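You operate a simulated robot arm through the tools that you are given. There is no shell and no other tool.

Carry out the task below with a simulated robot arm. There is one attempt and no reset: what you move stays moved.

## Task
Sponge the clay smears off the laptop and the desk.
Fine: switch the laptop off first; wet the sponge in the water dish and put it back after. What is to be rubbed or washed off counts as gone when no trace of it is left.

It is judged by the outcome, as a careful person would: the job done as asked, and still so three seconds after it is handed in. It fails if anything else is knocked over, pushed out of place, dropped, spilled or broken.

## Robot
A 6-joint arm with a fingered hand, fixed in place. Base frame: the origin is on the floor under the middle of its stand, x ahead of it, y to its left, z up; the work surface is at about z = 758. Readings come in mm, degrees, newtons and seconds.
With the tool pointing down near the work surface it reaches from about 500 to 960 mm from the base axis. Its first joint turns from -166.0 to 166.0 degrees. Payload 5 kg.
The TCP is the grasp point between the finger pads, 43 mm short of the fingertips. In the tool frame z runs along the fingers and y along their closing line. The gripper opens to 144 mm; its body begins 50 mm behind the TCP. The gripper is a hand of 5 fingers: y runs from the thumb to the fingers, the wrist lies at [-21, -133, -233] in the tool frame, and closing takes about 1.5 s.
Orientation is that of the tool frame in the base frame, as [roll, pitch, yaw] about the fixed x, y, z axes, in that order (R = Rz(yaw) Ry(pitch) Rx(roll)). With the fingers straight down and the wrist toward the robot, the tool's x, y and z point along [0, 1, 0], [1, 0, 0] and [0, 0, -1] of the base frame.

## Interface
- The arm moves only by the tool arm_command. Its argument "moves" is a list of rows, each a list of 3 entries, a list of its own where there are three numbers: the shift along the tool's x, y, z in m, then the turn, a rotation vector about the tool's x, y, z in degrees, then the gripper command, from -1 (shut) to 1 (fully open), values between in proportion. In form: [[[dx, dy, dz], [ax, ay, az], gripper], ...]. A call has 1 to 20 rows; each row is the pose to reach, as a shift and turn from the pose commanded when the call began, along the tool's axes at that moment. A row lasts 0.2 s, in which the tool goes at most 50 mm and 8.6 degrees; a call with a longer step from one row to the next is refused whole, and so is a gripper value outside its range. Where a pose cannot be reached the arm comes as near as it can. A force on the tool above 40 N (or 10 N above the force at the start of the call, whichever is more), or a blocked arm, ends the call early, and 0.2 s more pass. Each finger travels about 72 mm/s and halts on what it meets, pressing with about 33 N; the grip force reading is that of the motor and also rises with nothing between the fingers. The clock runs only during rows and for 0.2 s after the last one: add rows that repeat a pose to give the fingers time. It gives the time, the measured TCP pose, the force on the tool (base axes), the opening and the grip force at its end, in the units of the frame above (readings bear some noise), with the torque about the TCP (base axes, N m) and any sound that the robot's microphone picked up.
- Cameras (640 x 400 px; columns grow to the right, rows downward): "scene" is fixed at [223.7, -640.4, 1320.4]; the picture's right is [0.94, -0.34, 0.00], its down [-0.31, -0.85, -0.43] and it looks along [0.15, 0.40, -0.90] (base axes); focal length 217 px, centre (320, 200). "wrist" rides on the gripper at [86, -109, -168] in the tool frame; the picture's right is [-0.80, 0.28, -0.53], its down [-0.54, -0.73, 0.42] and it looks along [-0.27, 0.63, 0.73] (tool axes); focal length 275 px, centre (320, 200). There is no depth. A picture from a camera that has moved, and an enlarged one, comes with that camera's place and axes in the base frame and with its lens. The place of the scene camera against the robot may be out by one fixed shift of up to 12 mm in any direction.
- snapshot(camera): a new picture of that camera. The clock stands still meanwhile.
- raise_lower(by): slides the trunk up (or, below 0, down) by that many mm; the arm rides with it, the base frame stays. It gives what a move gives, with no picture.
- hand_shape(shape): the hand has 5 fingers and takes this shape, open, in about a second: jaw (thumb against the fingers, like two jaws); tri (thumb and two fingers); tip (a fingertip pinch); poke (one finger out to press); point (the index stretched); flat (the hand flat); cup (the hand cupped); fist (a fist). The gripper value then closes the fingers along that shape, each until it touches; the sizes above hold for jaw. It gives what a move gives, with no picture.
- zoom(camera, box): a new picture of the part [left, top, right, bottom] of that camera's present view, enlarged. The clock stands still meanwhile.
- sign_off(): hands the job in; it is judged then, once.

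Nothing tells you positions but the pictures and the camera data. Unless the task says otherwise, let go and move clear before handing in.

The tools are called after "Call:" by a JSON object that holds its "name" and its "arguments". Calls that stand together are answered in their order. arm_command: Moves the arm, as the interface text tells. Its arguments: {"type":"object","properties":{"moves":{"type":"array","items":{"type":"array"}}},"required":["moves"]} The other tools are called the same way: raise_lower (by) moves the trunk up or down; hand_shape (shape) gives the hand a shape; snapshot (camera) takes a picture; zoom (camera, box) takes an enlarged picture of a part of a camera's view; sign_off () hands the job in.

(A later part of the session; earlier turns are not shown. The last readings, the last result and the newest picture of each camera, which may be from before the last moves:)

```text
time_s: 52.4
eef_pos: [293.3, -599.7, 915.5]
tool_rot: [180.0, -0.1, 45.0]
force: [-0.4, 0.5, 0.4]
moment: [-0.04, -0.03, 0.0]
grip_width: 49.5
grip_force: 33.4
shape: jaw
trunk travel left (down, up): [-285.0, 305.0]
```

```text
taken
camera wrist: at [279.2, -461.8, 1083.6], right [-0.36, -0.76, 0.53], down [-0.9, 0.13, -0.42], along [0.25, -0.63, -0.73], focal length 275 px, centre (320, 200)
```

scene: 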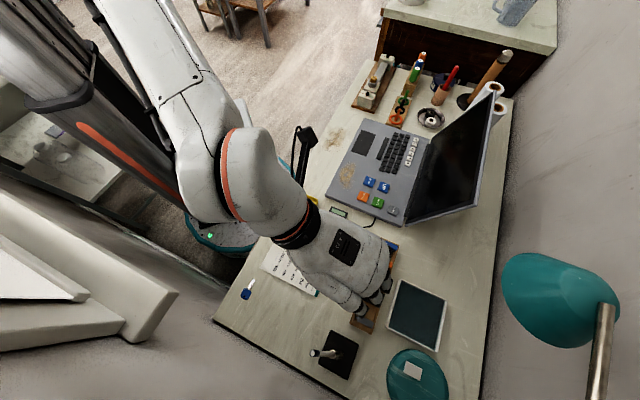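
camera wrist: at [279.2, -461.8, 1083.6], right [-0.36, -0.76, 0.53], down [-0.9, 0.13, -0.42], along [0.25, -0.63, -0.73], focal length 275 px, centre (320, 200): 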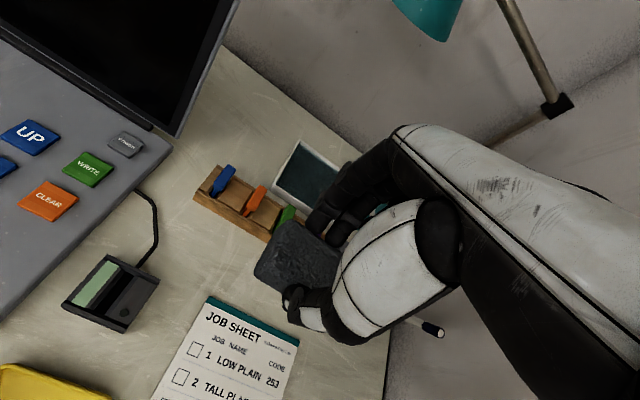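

Sponge is wet, dish and rack undisturbed. Next I travel at height to hover over the laptop smear (about s 9–99, n 520–560).

Call:
{"name": "arm_command", "arguments": {"moves": [[[0.03, -0.01, 0.0], [0, 0, 0], -1], [[0.065, -0.022, 0.0], [0, 0, 0], -1], [[0.1, -0.034, 0.0], [0, 0, 0], -1], [[0.14, -0.046, 0.0], [0, 0, 0], -1], [[0.18, -0.06, 0.0], [0, 0, 0], -1], [[0.215, -0.072, 0.0], [0, 0, 0], -1], [[0.245, -0.084, 0.0], [0, 0, 0], -1], [[0.265, -0.09, 0.0], [0, 0, 0], -1], [[0.265, -0.09, 0.0], [0, 0, 0], -1]]}}

Call:
{"name": "snapshot", "arguments": {"camera": "wrist"}}

Call:
{"name": "snapshot", "arguments": {"camera": "scene"}}

```text
time_s: 54.4
eef_pos: [418.6, -350.1, 913.7]
tool_rot: [179.9, -0.1, 45.1]
force: [0.7, -0.1, -0.7]
moment: [0.0, 0.0, 0.01]
grip_width: 50.0
grip_force: 33.1
shape: jaw
trunk travel left (down, up): [-285.0, 305.0]
```

```text
taken
camera wrist: at [402.7, -211.8, 1083.7], right [-0.36, -0.76, 0.53], down [-0.9, 0.13, -0.42], along [0.25, -0.63, -0.73], focal length 275 px, centre (320, 200)
```

wrist: 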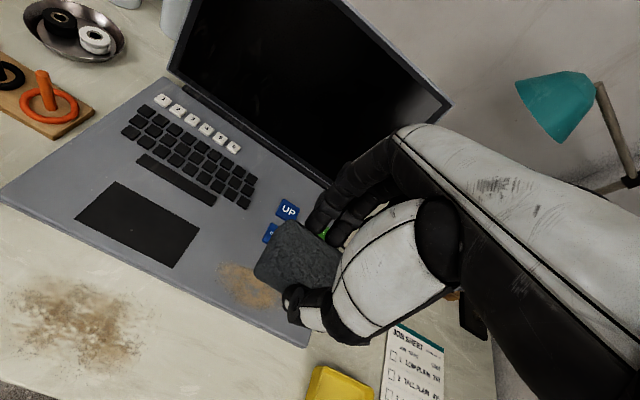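

```text
taken
```

scene: 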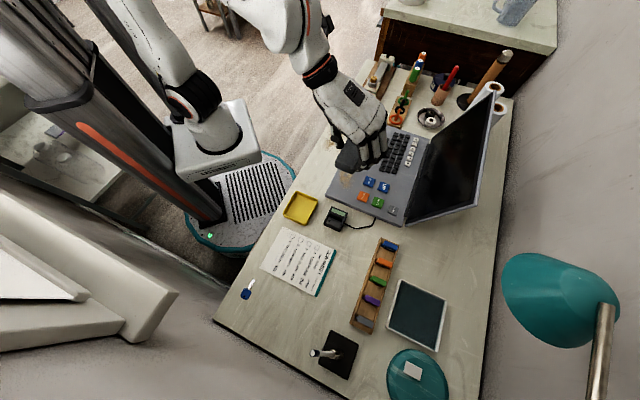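

The smear lies at s 9–99, n 521–560 on the palm rest; the sponge (78 × 50 mm) held with its centre at n ≈ 541 covers its whole depth. I lower over it until gentle contact.

Call:
{"name": "arm_command", "arguments": {"moves": [[[0.0, -0.001, 0.02], [0, 0, 0], -1], [[0.0, -0.001, 0.045], [0, 0, 0], -1], [[0.0, -0.001, 0.065], [0, 0, 0], -1], [[0.0, -0.001, 0.08], [0, 0, 0], -1], [[0.0, -0.001, 0.086], [0, 0, 0], -1], [[0.0, -0.001, 0.086], [0, 0, 0], -1]]}}

Call:
{"name": "zoom", "arguments": {"camera": "wrist", "box": [100, 130, 400, 370]}}

Call:
{"name": "zoom", "arguments": {"camera": "scene", "box": [300, 100, 440, 230]}}

```text
time_s: 55.8
eef_pos: [415.2, -348.8, 829.4]
tool_rot: [-179.9, -0.2, 45.0]
force: [-0.4, -1.0, 0.1]
moment: [-0.02, -0.03, -0.03]
grip_width: 49.7
grip_force: 33.1
shape: jaw
trunk travel left (down, up): [-285.0, 305.0]
```

```text
1.67 times, centred on (250, 250) of wrist
camera zoom: at [402.0, -211.0, 998.1], right [-0.36, -0.76, 0.53], down [-0.9, 0.13, -0.42], along [0.25, -0.63, -0.73], focal length 459 px, centre (437, 117)
```

zoom: 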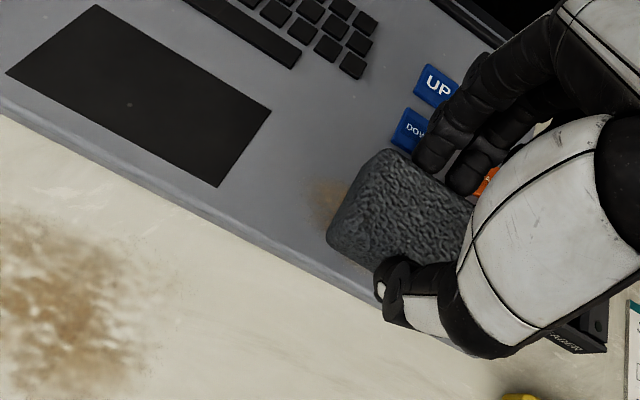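

```text
3.08 times, centred on (370, 165) of scene
camera zoom: at [223.7, -640.4, 1320.4], right [0.94, -0.34, 0.0], down [-0.31, -0.85, -0.43], along [0.15, 0.4, -0.9], focal length 666 px, centre (166, 308)
```

zoom: 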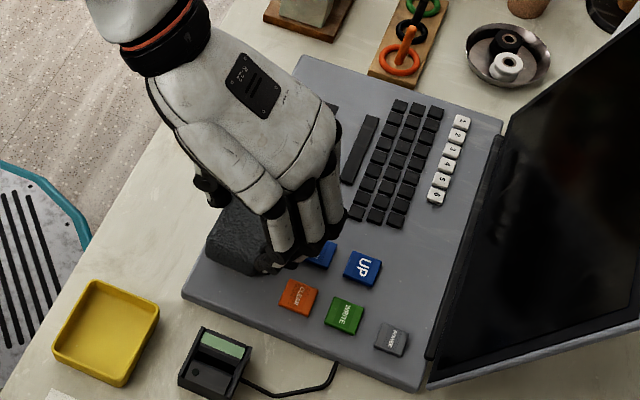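

Call:
{"name": "arm_command", "arguments": {"moves": [[[0.0, 0.0015, 0.003], [0, 0, 0], -1], [[0.0, 0.0015, 0.006], [0, 0, 0], -1], [[0.0, 0.0015, 0.008], [0, 0, 0], -1], [[0.0, 0.0015, 0.01], [0, 0, 0], -1]]}}

```text
time_s: 56.8
eef_pos: [417.9, -350.1, 821.1]
tool_rot: [179.6, 0.0, 45.0]
force: [-2.0, 4.2, 27.5]
moment: [0.13, 0.19, 0.05]
grip_width: 50.8
grip_force: 32.8
shape: jaw
trunk travel left (down, up): [-285.0, 305.0]
```

Contact with the palm rest (27 N); I ease off to a lighter pressure and then rub along the smear.

Call:
{"name": "arm_command", "arguments": {"moves": [[[0.0, 0.0, -0.001], [0, 0, 0], -1], [[0.0, 0.0, -0.001], [0, 0, 0], -1]]}}

```text
time_s: 57.4
eef_pos: [417.8, -350.9, 822.0]
tool_rot: [179.7, -0.1, 45.0]
force: [0.3, 3.2, 31.8]
moment: [-0.09, 0.02, 0.08]
grip_width: 51.1
grip_force: 32.5
shape: jaw
trunk travel left (down, up): [-285.0, 305.0]
```

Call:
{"name": "arm_command", "arguments": {"moves": [[[0.0, 0.0, -0.002], [0, 0, 0], -1], [[0.0, 0.0, -0.002], [0, 0, 0], -1]]}}

Call:
{"name": "zoom", "arguments": {"camera": "wrist", "box": [220, 150, 400, 350]}}

```text
time_s: 58.0
eef_pos: [417.4, -351.0, 823.1]
tool_rot: [179.8, 0.0, 45.0]
force: [3.5, 0.9, 23.9]
moment: [-0.21, -0.11, 0.1]
grip_width: 51.1
grip_force: 32.8
shape: jaw
trunk travel left (down, up): [-285.0, 305.0]
```

```text
2.00 times, centred on (310, 250) of wrist
camera zoom: at [403.0, -212.2, 991.7], right [-0.36, -0.76, 0.53], down [-0.9, 0.13, -0.42], along [0.26, -0.63, -0.73], focal length 551 px, centre (340, 100)
```

zoom: 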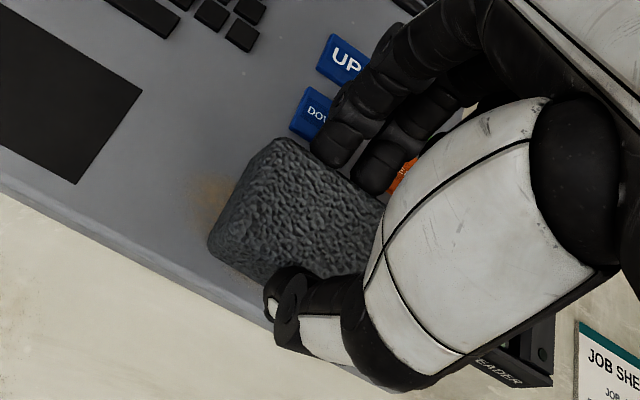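

Call:
{"name": "arm_command", "arguments": {"moves": [[[0.0, 0.0, -0.0015], [0, 0, 0], -1], [[0.0, 0.0, -0.0015], [0, 0, 0], -1]]}}

```text
time_s: 58.6
eef_pos: [417.2, -350.2, 822.7]
tool_rot: [-179.9, -0.1, 45.1]
force: [5.2, -1.2, 14.7]
moment: [-0.36, -0.26, 0.11]
grip_width: 51.1
grip_force: 33.0
shape: jaw
trunk travel left (down, up): [-285.0, 305.0]
```

About 15 N of pressure: good. Now rubbing strokes along s.

Call:
{"name": "arm_command", "arguments": {"moves": [[[0.01, 0, 0], [0, 0, 0], -1], [[0.02, 0, 0], [0, 0, 0], -1], [[0.03, 0, 0], [0, 0, 0], -1], [[0.04, 0, 0], [0, 0, 0], -1], [[0.05, 0, 0], [0, 0, 0], -1], [[0.04, 0, 0], [0, 0, 0], -1], [[0.03, 0, 0], [0, 0, 0], -1], [[0.02, 0, 0], [0, 0, 0], -1], [[0.01, 0, 0], [0, 0, 0], -1], [[0.0, 0, 0], [0, 0, 0], -1], [[-0.01, 0, 0], [0, 0, 0], -1], [[-0.02, 0, 0], [0, 0, 0], -1], [[-0.03, 0, 0], [0, 0, 0], -1], [[-0.04, 0, 0], [0, 0, 0], -1], [[-0.03, 0, 0], [0, 0, 0], -1], [[-0.02, 0, 0], [0, 0, 0], -1], [[-0.01, 0, 0], [0, 0, 0], -1], [[0.0, 0, 0], [0, 0, 0], -1]]}}

Call:
{"name": "snapshot", "arguments": {"camera": "wrist"}}

Call:
{"name": "zoom", "arguments": {"camera": "scene", "box": [300, 100, 440, 230]}}

```text
time_s: 62.4
eef_pos: [417.4, -350.1, 822.4]
tool_rot: [-180.0, -0.1, 45.0]
force: [-3.0, -2.6, 8.9]
moment: [-0.25, 0.05, -0.01]
grip_width: 50.6
grip_force: 33.0
shape: jaw
trunk travel left (down, up): [-285.0, 305.0]
```

```text
taken
camera wrist: at [403.3, -212.2, 992.4], right [-0.36, -0.76, 0.53], down [-0.9, 0.13, -0.42], along [0.25, -0.63, -0.73], focal length 275 px, centre (320, 200)
```

wrist: 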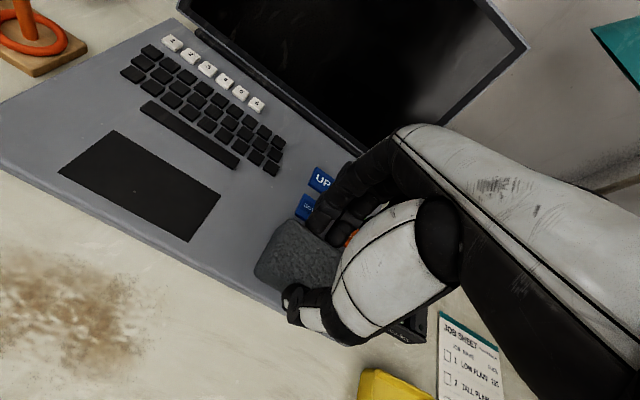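

```text
3.08 times, centred on (370, 165) of scene
camera zoom: at [223.7, -640.4, 1320.4], right [0.94, -0.34, 0.0], down [-0.31, -0.85, -0.43], along [0.15, 0.4, -0.9], focal length 666 px, centre (166, 308)
```

zoom: 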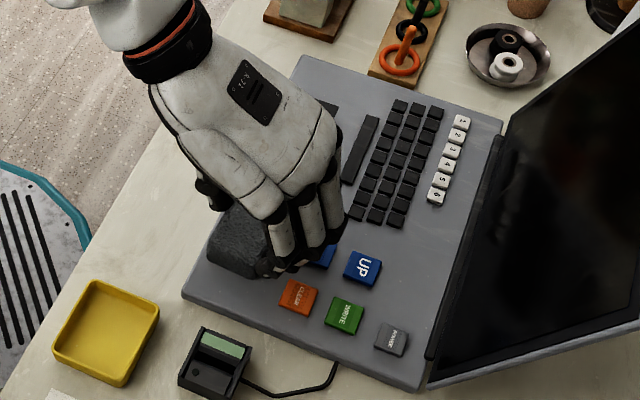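

The visible part is clean already. I do two more passes slightly nearer and slightly farther, to catch the fringes.

Call:
{"name": "arm_command", "arguments": {"moves": [[[0.0, -0.006, 0], [0, 0, 0], -1], [[-0.013, -0.006, 0], [0, 0, 0], -1], [[-0.026, -0.006, 0], [0, 0, 0], -1], [[-0.04, -0.006, 0], [0, 0, 0], -1], [[-0.027, -0.006, 0], [0, 0, 0], -1], [[-0.014, -0.006, 0], [0, 0, 0], -1], [[0.0, -0.006, 0], [0, 0, 0], -1], [[0.014, -0.006, 0], [0, 0, 0], -1], [[0.028, -0.006, 0], [0, 0, 0], -1], [[0.042, -0.006, 0], [0, 0, 0], -1], [[0.055, -0.006, 0], [0, 0, 0], -1], [[0.055, 0.0, 0], [0, 0, 0], -1], [[0.055, 0.006, 0], [0, 0, 0], -1], [[0.04, 0.006, 0], [0, 0, 0], -1], [[0.026, 0.006, 0], [0, 0, 0], -1], [[0.013, 0.006, 0], [0, 0, 0], -1], [[0.0, 0.006, 0], [0, 0, 0], -1], [[-0.014, 0.006, 0], [0, 0, 0], -1], [[-0.028, 0.006, 0], [0, 0, 0], -1], [[-0.04, 0.006, 0], [0, 0, 0], -1]]}}

Call:
{"name": "arm_command", "arguments": {"moves": [[[0.0, -0.006, -0.004], [0, 0, 0], -1], [[0.0, -0.006, -0.02], [0, 0, 0], -1], [[0.0, -0.006, -0.05], [0, 0, 0], -1], [[-0.02, -0.006, -0.09], [0, 0, 0], -1], [[-0.05, -0.006, -0.1], [0, 0, 0], -1], [[-0.09, -0.006, -0.1], [0, 0, 0], -1], [[-0.09, -0.006, -0.1], [0, 0, 0], -1]]}}

Call:
{"name": "snapshot", "arguments": {"camera": "wrist"}}

Call:
{"name": "snapshot", "arguments": {"camera": "scene"}}

```text
time_s: 66.6
eef_pos: [392.5, -383.3, 824.3]
tool_rot: [-179.9, -0.1, 45.0]
force: [2.3, 1.7, 7.9]
moment: [-0.13, -0.1, 0.07]
grip_width: 50.7
grip_force: 32.8
shape: jaw
trunk travel left (down, up): [-285.0, 305.0]
```

```text
time_s: 68.2
eef_pos: [324.5, -442.4, 922.5]
tool_rot: [-180.0, -0.1, 45.0]
force: [-0.3, -0.3, -0.4]
moment: [0.04, -0.01, 0.0]
grip_width: 50.4
grip_force: 33.1
shape: jaw
trunk travel left (down, up): [-285.0, 305.0]
```

```text
taken
camera wrist: at [311.0, -304.1, 1092.4], right [-0.36, -0.76, 0.53], down [-0.9, 0.13, -0.42], along [0.25, -0.63, -0.73], focal length 275 px, centre (320, 200)
```

wrist: 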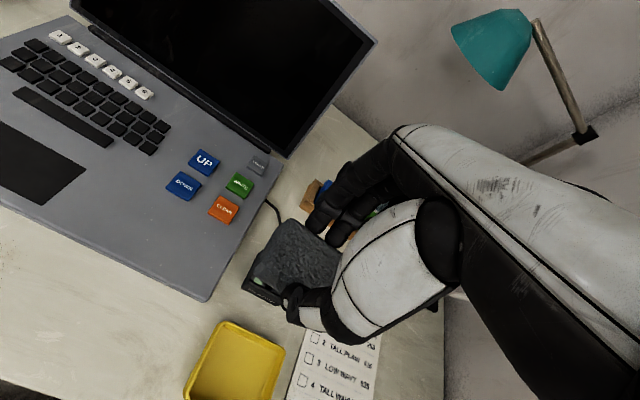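

```text
taken
```

scene: 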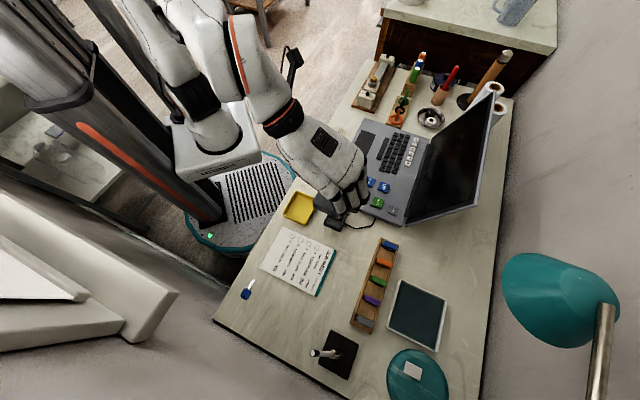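

Call:
{"name": "zoom", "arguments": {"camera": "wrist", "box": [60, 160, 280, 310]}}

Call:
{"name": "zoom", "arguments": {"camera": "wrist", "box": [110, 180, 240, 290]}}

```text
2.67 times, centred on (170, 235) of wrist
camera zoom: at [311.0, -304.1, 1092.4], right [-0.36, -0.76, 0.53], down [-0.9, 0.13, -0.42], along [0.25, -0.63, -0.73], focal length 734 px, centre (720, 107)
```

zoom: 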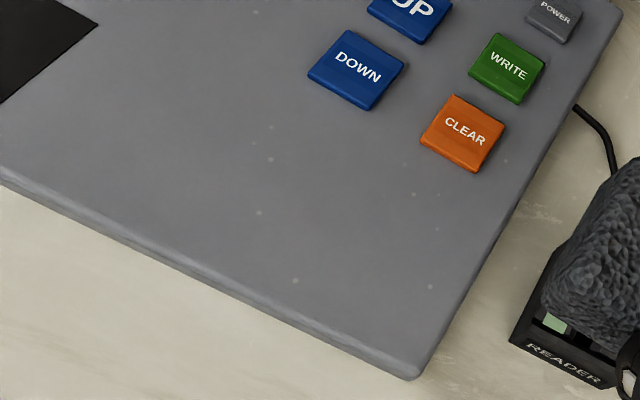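

```text
3.64 times, centred on (175, 235) of wrist
camera zoom: at [311.0, -304.1, 1092.4], right [-0.36, -0.76, 0.53], down [-0.9, 0.13, -0.42], along [0.25, -0.63, -0.73], focal length 1001 px, centre (847, 73)
```

zoom: 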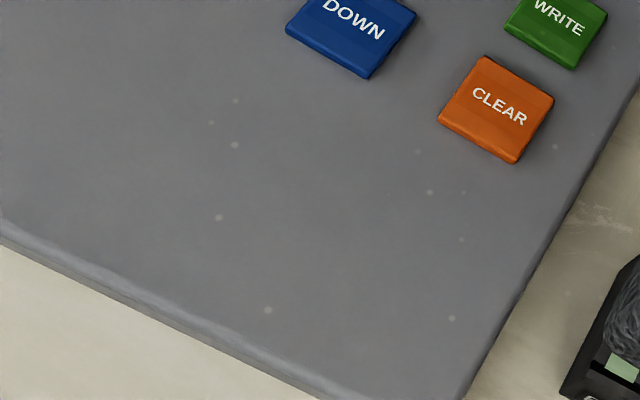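

The palm rest is clean (remaining specks are the casing's own texture). Next, the desk smear (about s 123–229, n 413–481), which is close to the robot, so I turn the hand so the wrist lies to the right instead of toward the robot; I test reach at height first.

Call:
{"name": "arm_command", "arguments": {"moves": [[[0.02, 0.0, -0.01], [0, 0, -4], -1], [[0.05, -0.005, -0.02], [0, 0, -11], -1], [[0.085, -0.01, -0.02], [0, 0, -18], -1], [[0.12, -0.015, -0.02], [0, 0, -25], -1], [[0.15, -0.02, -0.02], [0, 0, -32], -1], [[0.18, -0.03, -0.02], [0, 0, -39], -1], [[0.21, -0.04, -0.02], [0, 0, -46], -1], [[0.23, -0.045, -0.02], [0, 0, -53], -1], [[0.243, -0.05, -0.02], [0, 0, -60], -1], [[0.243, -0.05, -0.02], [0, 0, -60], -1]]}}

Call:
{"name": "snapshot", "arguments": {"camera": "wrist"}}

Call:
{"name": "snapshot", "arguments": {"camera": "scene"}}

```text
time_s: 70.4
eef_pos: [461.9, -234.8, 944.0]
tool_rot: [-180.0, -0.1, 105.1]
force: [0.1, -0.2, -1.3]
moment: [0.01, -0.02, 0.02]
grip_width: 50.6
grip_force: 32.3
shape: jaw
trunk travel left (down, up): [-285.0, 305.0]
```

```text
taken
camera wrist: at [336.3, -179.9, 1112.7], right [0.48, -0.7, 0.53], down [-0.56, -0.71, -0.42], along [0.67, -0.09, -0.73], focal length 275 px, centre (320, 200)
```

wrist: 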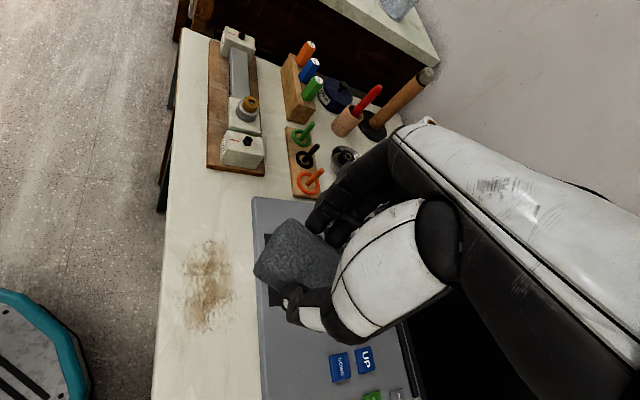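

```text
taken
```

scene: 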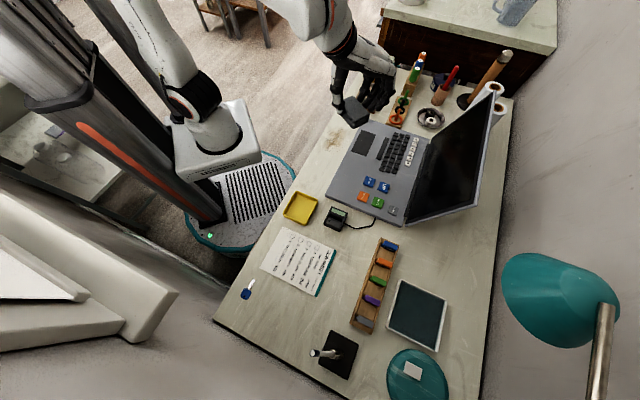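

Call:
{"name": "zoom", "arguments": {"camera": "wrist", "box": [150, 200, 290, 370]}}

```text
2.35 times, centred on (220, 285) of wrist
camera zoom: at [336.3, -179.9, 1112.7], right [0.48, -0.7, 0.53], down [-0.56, -0.71, -0.42], along [0.67, -0.09, -0.73], focal length 648 px, centre (555, 0)
```

zoom: 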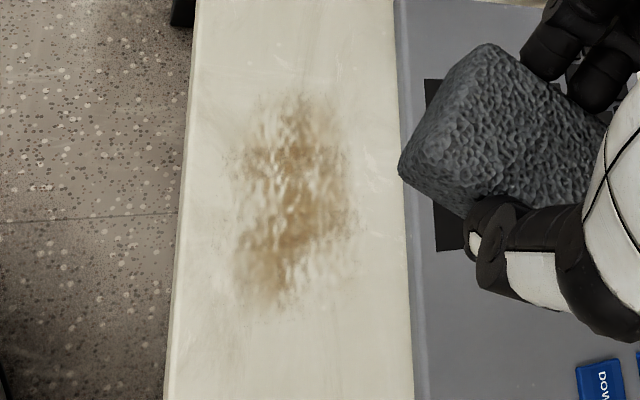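

Call:
{"name": "zoom", "arguments": {"camera": "scene", "box": [310, 40, 420, 140]}}

Call:
{"name": "zoom", "arguments": {"camera": "wrist", "box": [240, 160, 400, 350]}}

```text
4.00 times, centred on (365, 90) of scene
camera zoom: at [223.7, -640.4, 1320.4], right [0.94, -0.34, 0.0], down [-0.31, -0.85, -0.43], along [0.15, 0.4, -0.9], focal length 866 px, centre (140, 640)
```

zoom: 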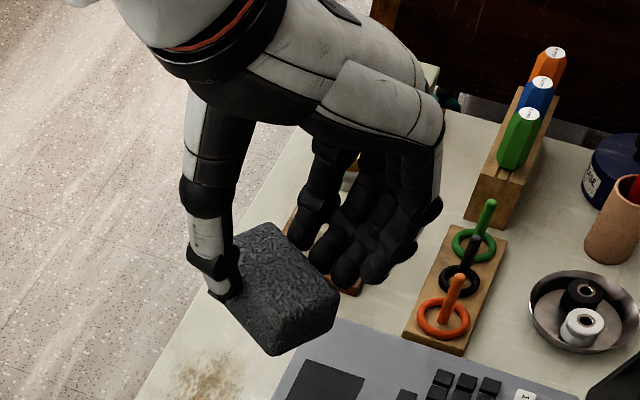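

```text
2.11 times, centred on (320, 255) of wrist
camera zoom: at [336.3, -179.9, 1112.7], right [0.48, -0.7, 0.53], down [-0.56, -0.71, -0.42], along [0.67, -0.09, -0.73], focal length 580 px, centre (320, 84)
```

zoom: 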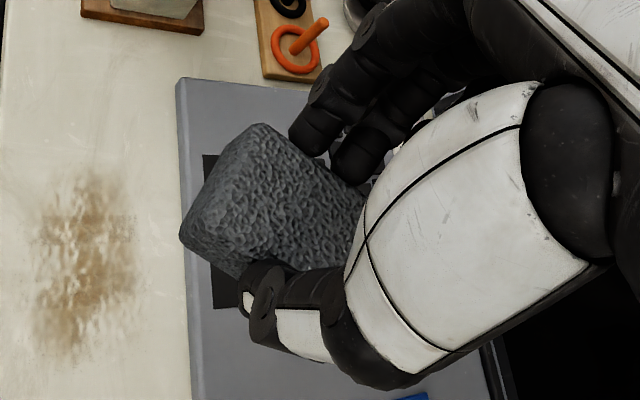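

The smear spans s 124–232, n 414–478, between the desk edge (n ≈ 393) and the laptop (n ≈ 499). Turning the hand on to about yaw 155 keeps all fingers clear of the laptop edge; I try that at height.

Call:
{"name": "arm_command", "arguments": {"moves": [[[0.006, -0.001, 0], [0, 0, -7], -1], [[0.013, -0.003, 0], [0, 0, -14], -1], [[0.02, -0.005, 0], [0, 0, -21], -1], [[0.027, -0.007, 0], [0, 0, -28], -1], [[0.034, -0.008, 0], [0, 0, -35], -1], [[0.041, -0.009, 0], [0, 0, -42], -1], [[0.048, -0.0104, 0], [0, 0, -50], -1], [[0.048, -0.0104, 0], [0, 0, -50], -1]]}}

Call:
{"name": "snapshot", "arguments": {"camera": "wrist"}}

Call:
{"name": "snapshot", "arguments": {"camera": "scene"}}

```text
time_s: 72.2
eef_pos: [440.4, -191.2, 942.8]
tool_rot: [179.9, 0.0, 155.1]
force: [0.3, 0.4, -0.8]
moment: [0.02, 0.01, -0.01]
grip_width: 50.5
grip_force: 32.8
shape: jaw
trunk travel left (down, up): [-285.0, 305.0]
```

```text
taken
camera wrist: at [317.9, -253.1, 1112.5], right [0.84, -0.08, 0.53], down [0.19, -0.89, -0.42], along [0.51, 0.46, -0.73], focal length 275 px, centre (320, 200)
```

wrist: 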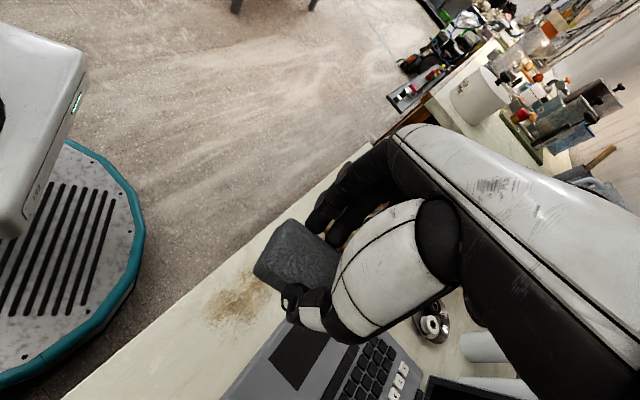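

```text
taken
```

scene: 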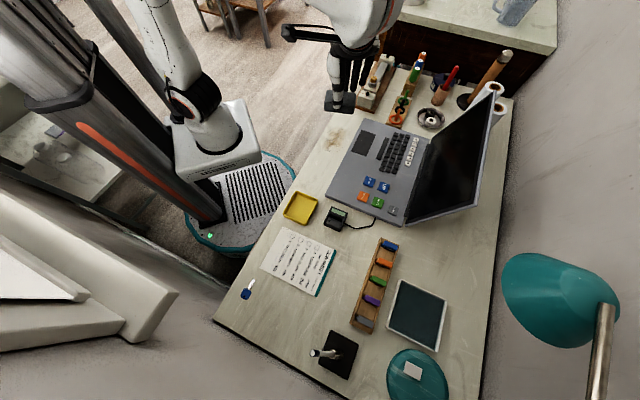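

Reached with margin. Now lowering onto the desk smear.

Call:
{"name": "arm_command", "arguments": {"moves": [[[0, 0, 0.02], [0, 0, 0], -1], [[0, 0, 0.045], [0, 0, 0], -1], [[0, 0, 0.07], [0, 0, 0], -1], [[0, 0, 0.095], [0, 0, 0], -1], [[0, 0, 0.115], [0, 0, 0], -1], [[0, 0, 0.125], [0, 0, 0], -1], [[0, 0, 0.125], [0, 0, 0], -1]]}}

Call:
{"name": "zoom", "arguments": {"camera": "wrist", "box": [180, 170, 400, 400]}}

Call:
{"name": "zoom", "arguments": {"camera": "scene", "box": [290, 60, 430, 180]}}

```text
time_s: 73.8
eef_pos: [438.6, -191.1, 818.2]
tool_rot: [179.9, 0.0, 155.1]
force: [0.1, -0.1, -0.3]
moment: [0.01, 0.04, -0.01]
grip_width: 50.6
grip_force: 32.8
shape: jaw
trunk travel left (down, up): [-285.0, 305.0]
```

```text
1.74 times, centred on (290, 285) of wrist
camera zoom: at [317.6, -252.8, 987.1], right [0.84, -0.08, 0.53], down [0.18, -0.89, -0.42], along [0.51, 0.46, -0.73], focal length 479 px, centre (372, 52)
```

zoom: 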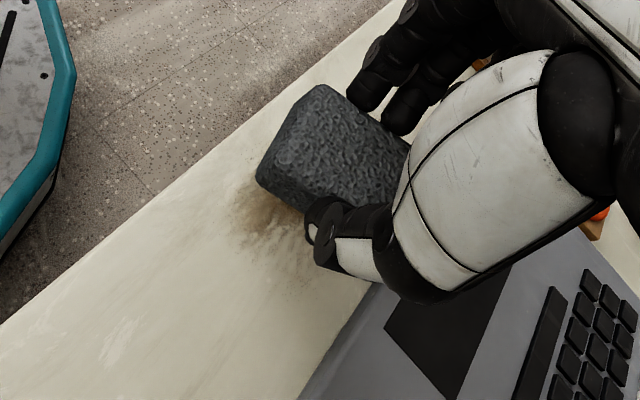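

```text
3.33 times, centred on (360, 120) of scene
camera zoom: at [223.7, -640.4, 1320.4], right [0.94, -0.34, 0.0], down [-0.31, -0.85, -0.43], along [0.15, 0.4, -0.9], focal length 722 px, centre (187, 467)
```

zoom: 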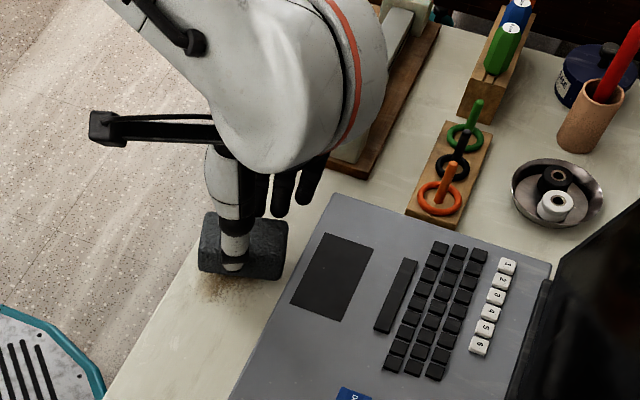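

Call:
{"name": "arm_command", "arguments": {"moves": [[[0, 0, 0.004], [0, 0, 0], -1], [[0, 0, 0.007], [0, 0, 0], -1], [[0, 0, 0.009], [0, 0, 0], -1]]}}

```text
time_s: 74.6
eef_pos: [440.0, -192.0, 809.3]
tool_rot: [179.9, 0.0, 154.9]
force: [0.4, -0.4, -0.6]
moment: [0.02, -0.04, -0.02]
grip_width: 50.6
grip_force: 32.5
shape: jaw
trunk travel left (down, up): [-285.0, 305.0]
```

Call:
{"name": "arm_command", "arguments": {"moves": [[[0, 0, 0.0015], [0, 0, 0], -1], [[0, 0, 0.003], [0, 0, 0], -1], [[0, 0, 0.003], [0, 0, 0], -1]]}}

```text
time_s: 75.4
eef_pos: [440.1, -191.8, 807.0]
tool_rot: [179.9, 0.0, 155.0]
force: [-0.4, 0.5, -0.7]
moment: [0.0, -0.01, -0.03]
grip_width: 50.5
grip_force: 33.1
shape: jaw
trunk travel left (down, up): [-285.0, 305.0]
```

Call:
{"name": "arm_command", "arguments": {"moves": [[[0, 0, 0.0015], [0, 0, 0], -1], [[0, 0, 0.003], [0, 0, 0], -1], [[0, 0, 0.003], [0, 0, 0], -1]]}}

```text
time_s: 76.2
eef_pos: [439.8, -191.9, 805.2]
tool_rot: [179.9, 0.0, 154.9]
force: [-1.4, -0.3, 16.5]
moment: [0.09, -0.19, 0.04]
grip_width: 50.5
grip_force: 33.1
shape: jaw
trunk travel left (down, up): [-285.0, 305.0]
```

About 16 N on the desk: good. Rubbing along s over the whole smear.

Call:
{"name": "arm_command", "arguments": {"moves": [[[-0.0044, 0.0122, 0], [0, 0, 0], -1], [[-0.0089, 0.0244, 0], [0, 0, 0], -1], [[-0.0133, 0.0366, 0], [0, 0, 0], -1], [[-0.0178, 0.0489, 0], [0, 0, 0], -1], [[-0.0222, 0.0611, 0], [0, 0, 0], -1], [[-0.0171, 0.047, 0], [0, 0, 0], -1], [[-0.012, 0.0329, 0], [0, 0, 0], -1], [[-0.0068, 0.0188, 0], [0, 0, 0], -1], [[-0.0017, 0.0047, 0], [0, 0, 0], -1], [[0.0034, -0.0094, 0], [0, 0, 0], -1], [[0.0086, -0.0235, 0], [0, 0, 0], -1], [[0.0137, -0.0376, 0], [0, 0, 0], -1], [[0.0188, -0.0517, 0], [0, 0, 0], -1], [[0.0212, -0.0583, 0], [0, 0, 0], -1], [[0.0154, -0.0423, 0], [0, 0, 0], -1], [[0.0103, -0.0282, 0], [0, 0, 0], -1], [[0.0051, -0.0141, 0], [0, 0, 0], -1], [[0, 0, 0], [0, 0, 0], -1]]}}

Call:
{"name": "snapshot", "arguments": {"camera": "wrist"}}

Call:
{"name": "zoom", "arguments": {"camera": "scene", "box": [290, 60, 430, 180]}}

```text
time_s: 80.0
eef_pos: [439.0, -191.5, 803.1]
tool_rot: [179.9, 0.2, 155.0]
force: [-6.5, -6.6, 24.1]
moment: [-0.4, 0.21, -0.04]
grip_width: 51.6
grip_force: 33.2
shape: jaw
trunk travel left (down, up): [-285.0, 305.0]
```

```text
taken
camera wrist: at [316.8, -252.6, 972.8], right [0.84, -0.08, 0.54], down [0.18, -0.89, -0.42], along [0.51, 0.46, -0.73], focal length 275 px, centre (320, 200)
```

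wrist: 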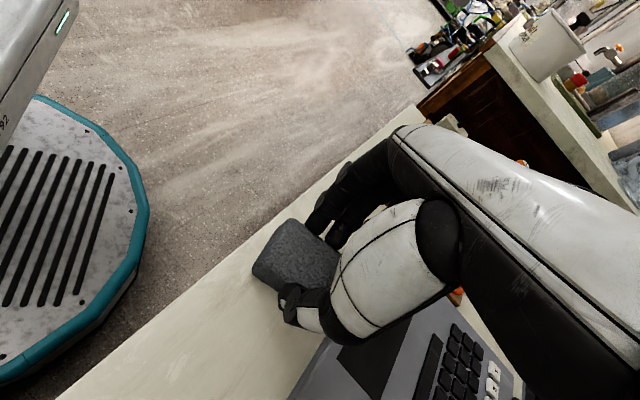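

```text
3.33 times, centred on (360, 120) of scene
camera zoom: at [223.7, -640.4, 1320.4], right [0.94, -0.34, 0.0], down [-0.31, -0.85, -0.43], along [0.15, 0.4, -0.9], focal length 722 px, centre (187, 467)
```

zoom: 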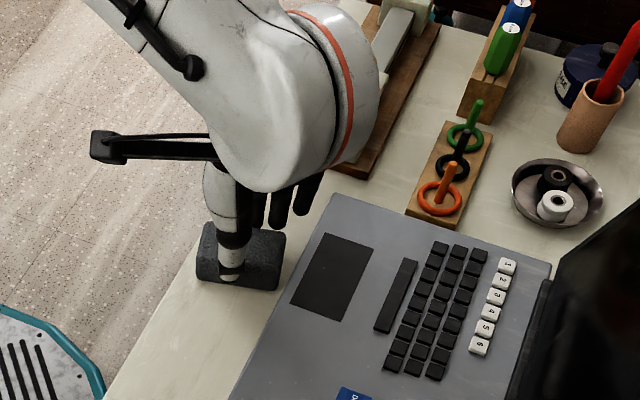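

Visible area is clean. I do further overlapping passes slightly to each side with a touch less pressure.

Call:
{"name": "arm_command", "arguments": {"moves": [[[-0.0019, -0.0007, -0.001], [0, 0, 0], -1], [[-0.007, 0.0134, -0.001], [0, 0, 0], -1], [[-0.0121, 0.0275, -0.001], [0, 0, 0], -1], [[-0.0173, 0.0416, -0.001], [0, 0, 0], -1], [[-0.0224, 0.0557, -0.001], [0, 0, 0], -1], [[-0.0255, 0.0642, -0.001], [0, 0, 0], -1], [[-0.018, 0.068, -0.001], [0, 0, 0], -1], [[-0.013, 0.0538, -0.001], [0, 0, 0], -1], [[-0.008, 0.0397, -0.001], [0, 0, 0], -1], [[-0.003, 0.0256, -0.001], [0, 0, 0], -1], [[0.0022, 0.0115, -0.001], [0, 0, 0], -1], [[0.0073, -0.0026, -0.001], [0, 0, 0], -1], [[0.0125, -0.0167, -0.001], [0, 0, 0], -1], [[0.0176, -0.0308, -0.001], [0, 0, 0], -1], [[0.0227, -0.0449, -0.001], [0, 0, 0], -1], [[0.0262, -0.0543, -0.001], [0, 0, 0], -1], [[0.0215, -0.06, -0.001], [0, 0, 0], -1], [[0.0154, -0.0423, -0.001], [0, 0, 0], -1], [[0.0103, -0.0282, -0.001], [0, 0, 0], -1], [[0.0, 0.0, -0.001], [0, 0, 0], -1]]}}

Call:
{"name": "arm_command", "arguments": {"moves": [[[0, 0, -0.005], [0, 0, 0], -1], [[0, 0, -0.025], [0, 0, 0], -1], [[0, 0, -0.06], [0, 0, 0], -1], [[0, 0, -0.1], [0, 0, 0], -1], [[0, 0, -0.14], [0, 0, 0], -1], [[0, 0, -0.14], [0, 0, 0], -1]]}}

Call:
{"name": "snapshot", "arguments": {"camera": "wrist"}}

Call:
{"name": "snapshot", "arguments": {"camera": "scene"}}

```text
time_s: 84.2
eef_pos: [439.0, -192.6, 804.1]
tool_rot: [179.9, -0.1, 154.9]
force: [-1.6, -0.5, 7.2]
moment: [0.07, -0.09, 0.04]
grip_width: 50.7
grip_force: 33.5
shape: jaw
trunk travel left (down, up): [-285.0, 305.0]
```

```text
time_s: 85.6
eef_pos: [439.1, -192.2, 945.6]
tool_rot: [180.0, -0.1, 155.0]
force: [-0.3, -0.8, -0.2]
moment: [-0.01, 0.01, 0.0]
grip_width: 50.3
grip_force: 32.6
shape: jaw
trunk travel left (down, up): [-285.0, 305.0]
```

```text
taken
camera wrist: at [317.1, -253.5, 1114.0], right [0.84, -0.08, 0.53], down [0.18, -0.89, -0.42], along [0.51, 0.46, -0.73], focal length 275 px, centre (320, 200)
```

wrist: 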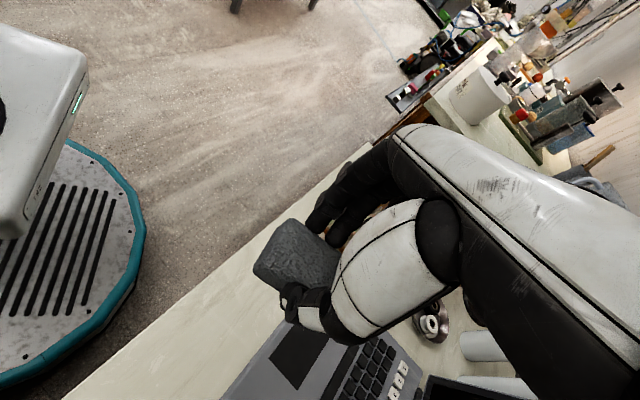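

```text
taken
```

scene: 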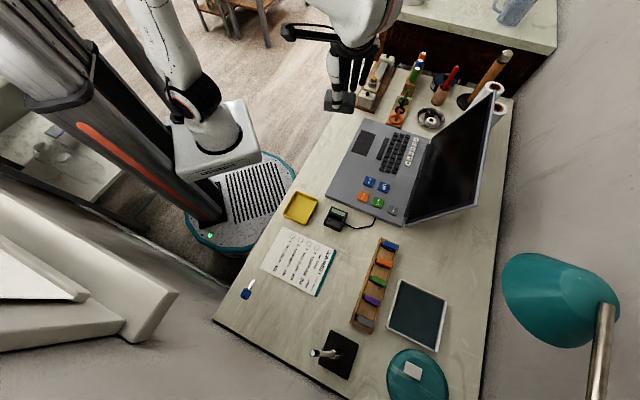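

Call:
{"name": "arm_command", "arguments": {"moves": [[[-0.005, -0.004, 0], [0, 0, 7], -1], [[-0.011, -0.008, 0], [0, 0, 14], -1], [[-0.017, -0.013, 0], [0, 0, 21], -1], [[-0.023, -0.017, 0], [0, 0, 28], -1], [[-0.028, -0.022, 0], [0, 0, 35], -1], [[-0.034, -0.026, 0], [0, 0, 42], -1], [[-0.039, -0.03, 0], [0, 0, 50], -1], [[-0.039, -0.03, 0], [0, 0, 50], -1]]}}

Call:
{"name": "zoom", "arguments": {"camera": "wrist", "box": [150, 180, 290, 400]}}

Call:
{"name": "zoom", "arguments": {"camera": "scene", "box": [300, 90, 440, 220]}}

Call:
{"name": "zoom", "arguments": {"camera": "scene", "box": [310, 115, 370, 165]}}

```text
time_s: 87.4
eef_pos: [462.6, -235.4, 944.4]
tool_rot: [-180.0, -0.2, 105.0]
force: [1.0, -0.9, -0.4]
moment: [-0.03, -0.03, -0.02]
grip_width: 50.6
grip_force: 33.2
shape: jaw
trunk travel left (down, up): [-285.0, 305.0]
```

```text
1.82 times, centred on (220, 290) of wrist
camera zoom: at [337.1, -179.9, 1113.5], right [0.48, -0.7, 0.53], down [-0.56, -0.71, -0.42], along [0.67, -0.1, -0.73], focal length 500 px, centre (502, 36)
```

zoom: 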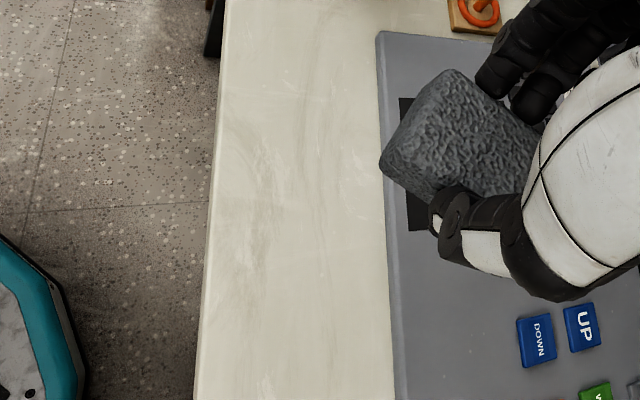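

```text
3.08 times, centred on (370, 155) of scene
camera zoom: at [223.7, -640.4, 1320.4], right [0.94, -0.34, 0.0], down [-0.31, -0.85, -0.43], along [0.15, 0.4, -0.9], focal length 666 px, centre (166, 338)
```

zoom: 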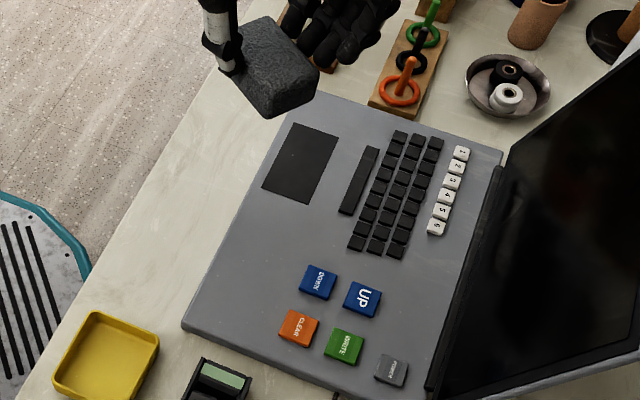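

```text
8.00 times, centred on (340, 140) of scene
camera zoom: at [223.7, -640.4, 1320.4], right [0.94, -0.34, 0.0], down [-0.31, -0.85, -0.43], along [0.15, 0.4, -0.9], focal length 1732 px, centre (160, 680)
```

zoom: 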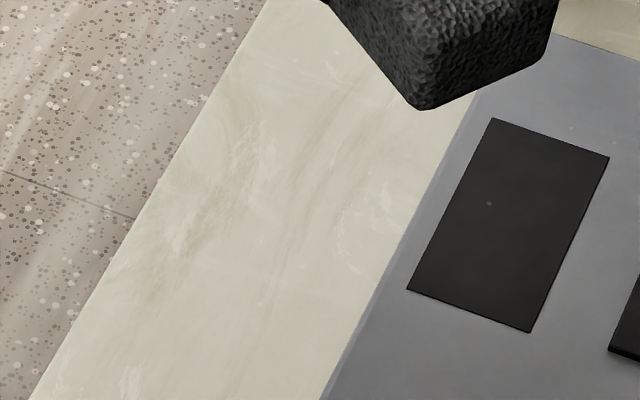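

Call:
{"name": "zoom", "arguments": {"camera": "wrist", "box": [160, 215, 260, 345]}}

Call:
{"name": "zoom", "arguments": {"camera": "wrist", "box": [180, 230, 240, 290]}}

Call:
{"name": "zoom", "arguments": {"camera": "wrist", "box": [180, 285, 240, 345]}}

Call:
{"name": "zoom", "arguments": {"camera": "scene", "box": [330, 150, 420, 220]}}

```text
3.08 times, centred on (210, 280) of wrist
camera zoom: at [337.1, -179.9, 1113.5], right [0.48, -0.7, 0.53], down [-0.56, -0.71, -0.42], along [0.67, -0.1, -0.73], focal length 847 px, centre (658, -46)
```

zoom: 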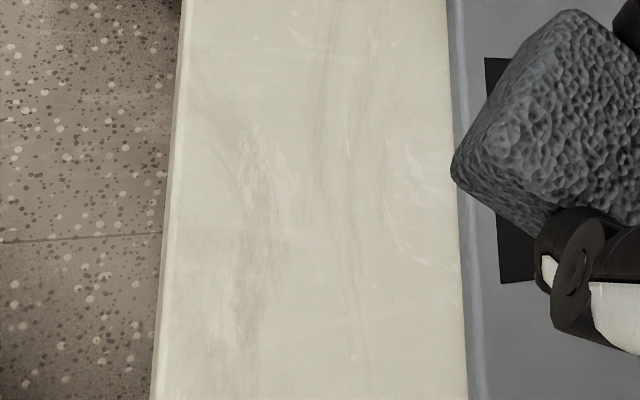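

```text
6.67 times, centred on (210, 260) of wrist
camera zoom: at [337.1, -179.9, 1113.5], right [0.48, -0.7, 0.53], down [-0.56, -0.71, -0.42], along [0.67, -0.1, -0.73], focal length 1835 px, centre (1053, -200)
```

zoom: 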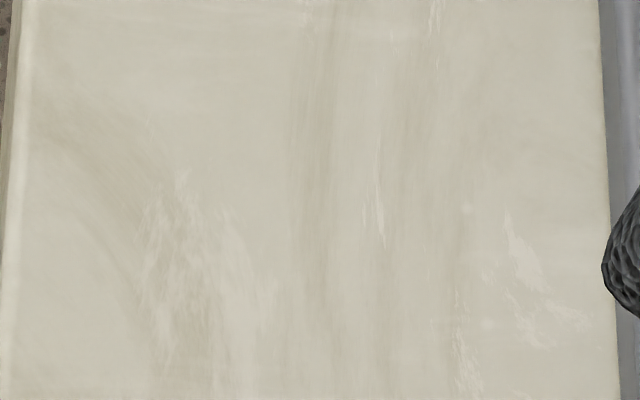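

```text
6.67 times, centred on (210, 315) of wrist
camera zoom: at [337.1, -179.9, 1113.5], right [0.48, -0.7, 0.53], down [-0.56, -0.71, -0.42], along [0.67, -0.1, -0.73], focal length 1835 px, centre (1053, -567)
```

zoom: 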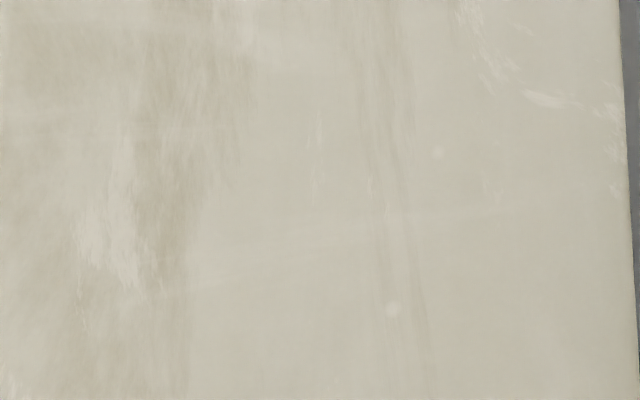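

```text
5.71 times, centred on (375, 185) of scene
camera zoom: at [223.7, -640.4, 1320.4], right [0.94, -0.34, 0.0], down [-0.31, -0.85, -0.43], along [0.15, 0.4, -0.9], focal length 1238 px, centre (6, 286)
```

zoom: 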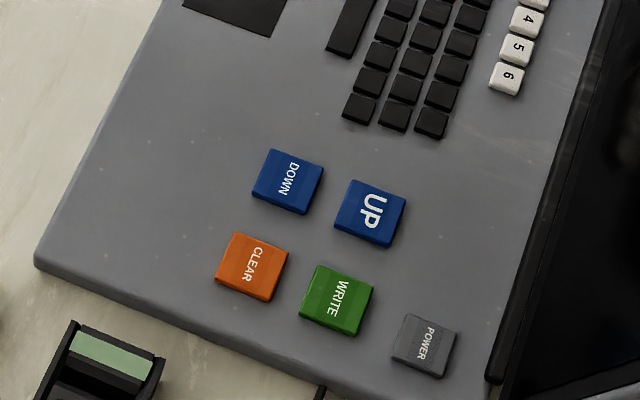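

The smear looks gone; the faint streaks left look like the desk's own marbling (they run on beyond where the smear was). To be certain I'll do one more firm pass there and compare.

Call:
{"name": "arm_command", "arguments": {"moves": [[[0.006, -0.001, 0], [0, 0, -7], -1], [[0.014, -0.003, 0], [0, 0, -14], -1], [[0.022, -0.005, 0], [0, 0, -21], -1], [[0.03, -0.007, 0], [0, 0, -28], -1], [[0.038, -0.008, 0.02], [0, 0, -35], -1], [[0.046, -0.01, 0.05], [0, 0, -42], -1], [[0.054, -0.012, 0.08], [0, 0, -50], -1], [[0.054, -0.012, 0.11], [0, 0, -50], -1], [[0.054, -0.012, 0.128], [0, 0, -50], -1], [[0.054, -0.012, 0.134], [0, 0, -50], -1], [[0.054, -0.012, 0.138], [0, 0, -50], -1], [[0.054, -0.012, 0.141], [0, 0, -50], -1]]}}

```text
time_s: 90.0
eef_pos: [436.4, -186.5, 804.4]
tool_rot: [180.0, 0.1, 154.8]
force: [-1.1, -0.5, 10.8]
moment: [0.11, -0.16, 0.01]
grip_width: 50.7
grip_force: 32.3
shape: jaw
trunk travel left (down, up): [-285.0, 305.0]
```

Call:
{"name": "arm_command", "arguments": {"moves": [[[-0.0044, 0.0122, 0.0005], [0, 0, 0], -1], [[-0.0089, 0.0244, 0.0005], [0, 0, 0], -1], [[-0.0133, 0.0366, 0.0005], [0, 0, 0], -1], [[-0.0178, 0.0489, 0.0005], [0, 0, 0], -1], [[-0.0215, 0.059, 0.0005], [0, 0, 0], -1], [[-0.0171, 0.047, 0.0005], [0, 0, 0], -1], [[-0.012, 0.0329, 0.0005], [0, 0, 0], -1], [[-0.0068, 0.0188, 0.0005], [0, 0, 0], -1], [[-0.0017, 0.0047, 0.0005], [0, 0, 0], -1], [[0.0034, -0.0094, 0.0005], [0, 0, 0], -1], [[0.0086, -0.0235, 0.0005], [0, 0, 0], -1], [[0.0137, -0.0376, 0.0005], [0, 0, 0], -1], [[0.0188, -0.0517, 0.0005], [0, 0, 0], -1], [[0.0212, -0.0583, 0.0005], [0, 0, 0], -1], [[0.015, -0.06, 0.0005], [0, 0, 0], -1], [[0.009, -0.044, 0.0005], [0, 0, 0], -1], [[0.003, -0.029, 0.0005], [0, 0, 0], -1], [[-0.002, -0.015, 0.0005], [0, 0, 0], -1], [[-0.007, -0.001, 0.0005], [0, 0, 0], -1]]}}

Call:
{"name": "arm_command", "arguments": {"moves": [[[-0.005, 0.014, 0], [0, 0, 0], -1], [[-0.01, 0.028, 0], [0, 0, 0], -1], [[-0.015, 0.042, 0], [0, 0, 0], -1], [[-0.019, 0.055, 0], [0, 0, 0], -1], [[-0.012, 0.057, 0], [0, 0, 0], -1], [[-0.006, 0.042, 0], [0, 0, 0], -1], [[0.0, 0.028, 0], [0, 0, 0], -1], [[0.005, 0.014, 0], [0, 0, 0], -1], [[0.007, 0.0, 0], [0, 0, 0], -1], [[0.007, 0.0, -0.005], [0, 0, 0], -1], [[0.007, 0.0, -0.03], [0, 0, 0], -1], [[0.007, 0.0, -0.07], [0, 0, 0], -1], [[0.007, 0.0, -0.11], [0, 0, 0], -1], [[0.007, 0.0, -0.14], [0, 0, 0], -1]]}}

Call:
{"name": "arm_command", "arguments": {"moves": [[[-0.005, -0.004, 0], [0, 0, 7], -1], [[-0.011, -0.008, 0], [0, 0, 14], -1], [[-0.019, -0.013, 0], [0, 0, 21], -1], [[-0.026, -0.017, 0], [0, 0, 28], -1], [[-0.033, -0.022, 0], [0, 0, 35], -1], [[-0.04, -0.026, 0], [0, 0, 42], -1], [[-0.046, -0.03, 0], [0, 0, 50], -1], [[-0.046, -0.03, 0], [0, 0, 50], -1]]}}

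Call:
{"name": "zoom", "arguments": {"camera": "wrist", "box": [160, 215, 260, 345]}}

Call:
{"name": "snapshot", "arguments": {"camera": "wrist"}}

```text
time_s: 94.0
eef_pos: [443.5, -189.0, 803.7]
tool_rot: [179.9, 0.0, 155.1]
force: [-6.2, -5.7, 24.6]
moment: [-0.39, 0.27, -0.04]
grip_width: 52.2
grip_force: 33.4
shape: jaw
trunk travel left (down, up): [-285.0, 305.0]
```

```text
time_s: 97.0
eef_pos: [437.2, -187.6, 943.2]
tool_rot: [179.9, -0.1, 154.9]
force: [0.5, 0.1, -0.6]
moment: [0.03, -0.01, 0.01]
grip_width: 51.2
grip_force: 33.0
shape: jaw
trunk travel left (down, up): [-285.0, 305.0]
```

```text
time_s: 98.8
eef_pos: [465.6, -235.4, 942.2]
tool_rot: [-180.0, 0.0, 104.8]
force: [0.0, 0.4, -1.2]
moment: [0.0, 0.01, 0.01]
grip_width: 51.0
grip_force: 32.4
shape: jaw
trunk travel left (down, up): [-285.0, 305.0]
```

```text
3.08 times, centred on (210, 280) of wrist
camera zoom: at [340.1, -178.3, 1112.0], right [0.48, -0.7, 0.53], down [-0.56, -0.71, -0.42], along [0.67, -0.1, -0.73], focal length 847 px, centre (658, -46)
```

zoom: 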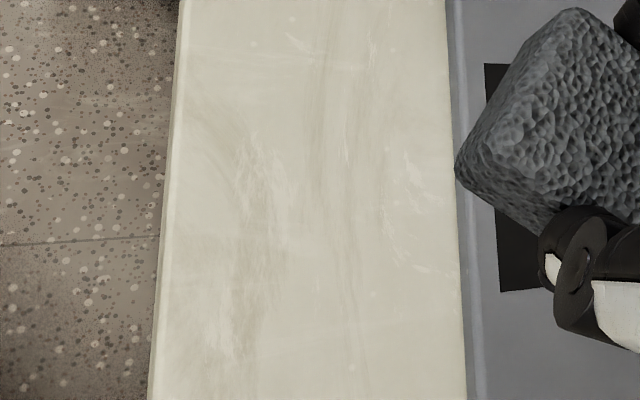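

```text
taken
camera wrist: at [340.1, -178.3, 1112.0], right [0.48, -0.7, 0.53], down [-0.56, -0.71, -0.42], along [0.67, -0.1, -0.73], focal length 275 px, centre (320, 200)
```

wrist: 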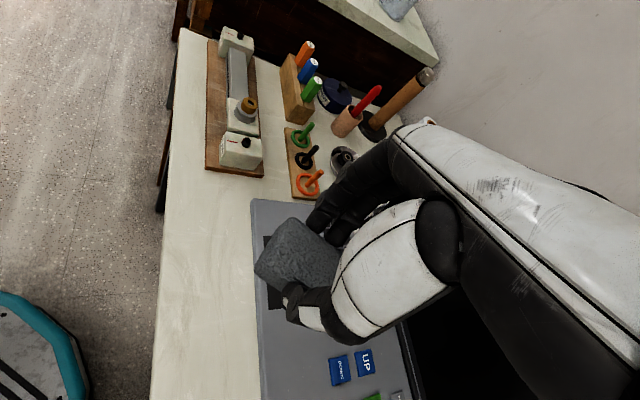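

The streak pattern is unchanged, so it's the desk's own marbling: the smear is gone. Now I take the sponge back, first swinging clear in front of the laptop to the sponge's lane at yaw 45.

Call:
{"name": "arm_command", "arguments": {"moves": [[[-0.02, -0.018, 0], [0, 0, 6], -1], [[-0.043, -0.04, 0], [0, 0, 12], -1], [[-0.066, -0.061, 0], [0, 0, 19], -1], [[-0.09, -0.083, 0], [0, 0, 26], -1], [[-0.114, -0.105, 0], [0, 0, 33], -1], [[-0.138, -0.127, 0], [0, 0, 40], -1], [[-0.162, -0.149, 0], [0, 0, 47], -1], [[-0.185, -0.17, 0], [0, 0, 54], -1], [[-0.206, -0.19, 0], [0, 0, 60], -1], [[-0.206, -0.19, 0], [0, 0, 60], -1]]}}

Call:
{"name": "snapshot", "arguments": {"camera": "scene"}}

Call:
{"name": "snapshot", "arguments": {"camera": "wrist"}}

```text
time_s: 101.0
eef_pos: [335.8, -483.4, 942.4]
tool_rot: [-179.9, -0.1, 44.9]
force: [0.0, -0.6, -0.9]
moment: [0.01, -0.01, 0.03]
grip_width: 51.0
grip_force: 33.1
shape: jaw
trunk travel left (down, up): [-285.0, 305.0]
```

```text
taken
```

scene: 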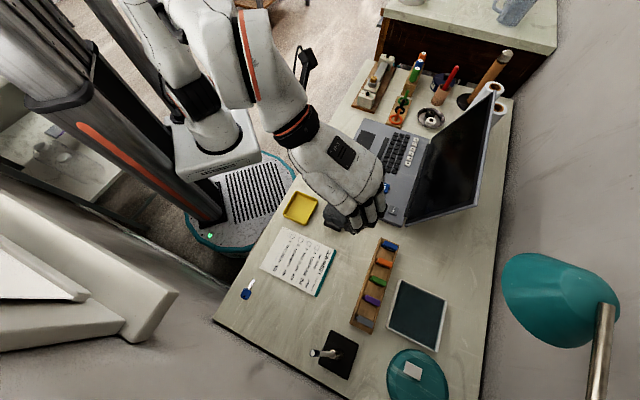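

```text
taken
camera wrist: at [320.8, -344.6, 1112.2], right [-0.36, -0.76, 0.53], down [-0.9, 0.13, -0.42], along [0.25, -0.63, -0.73], focal length 275 px, centre (320, 200)
```

wrist: 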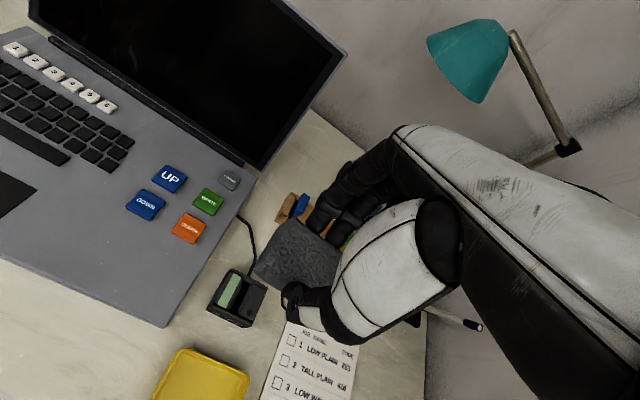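

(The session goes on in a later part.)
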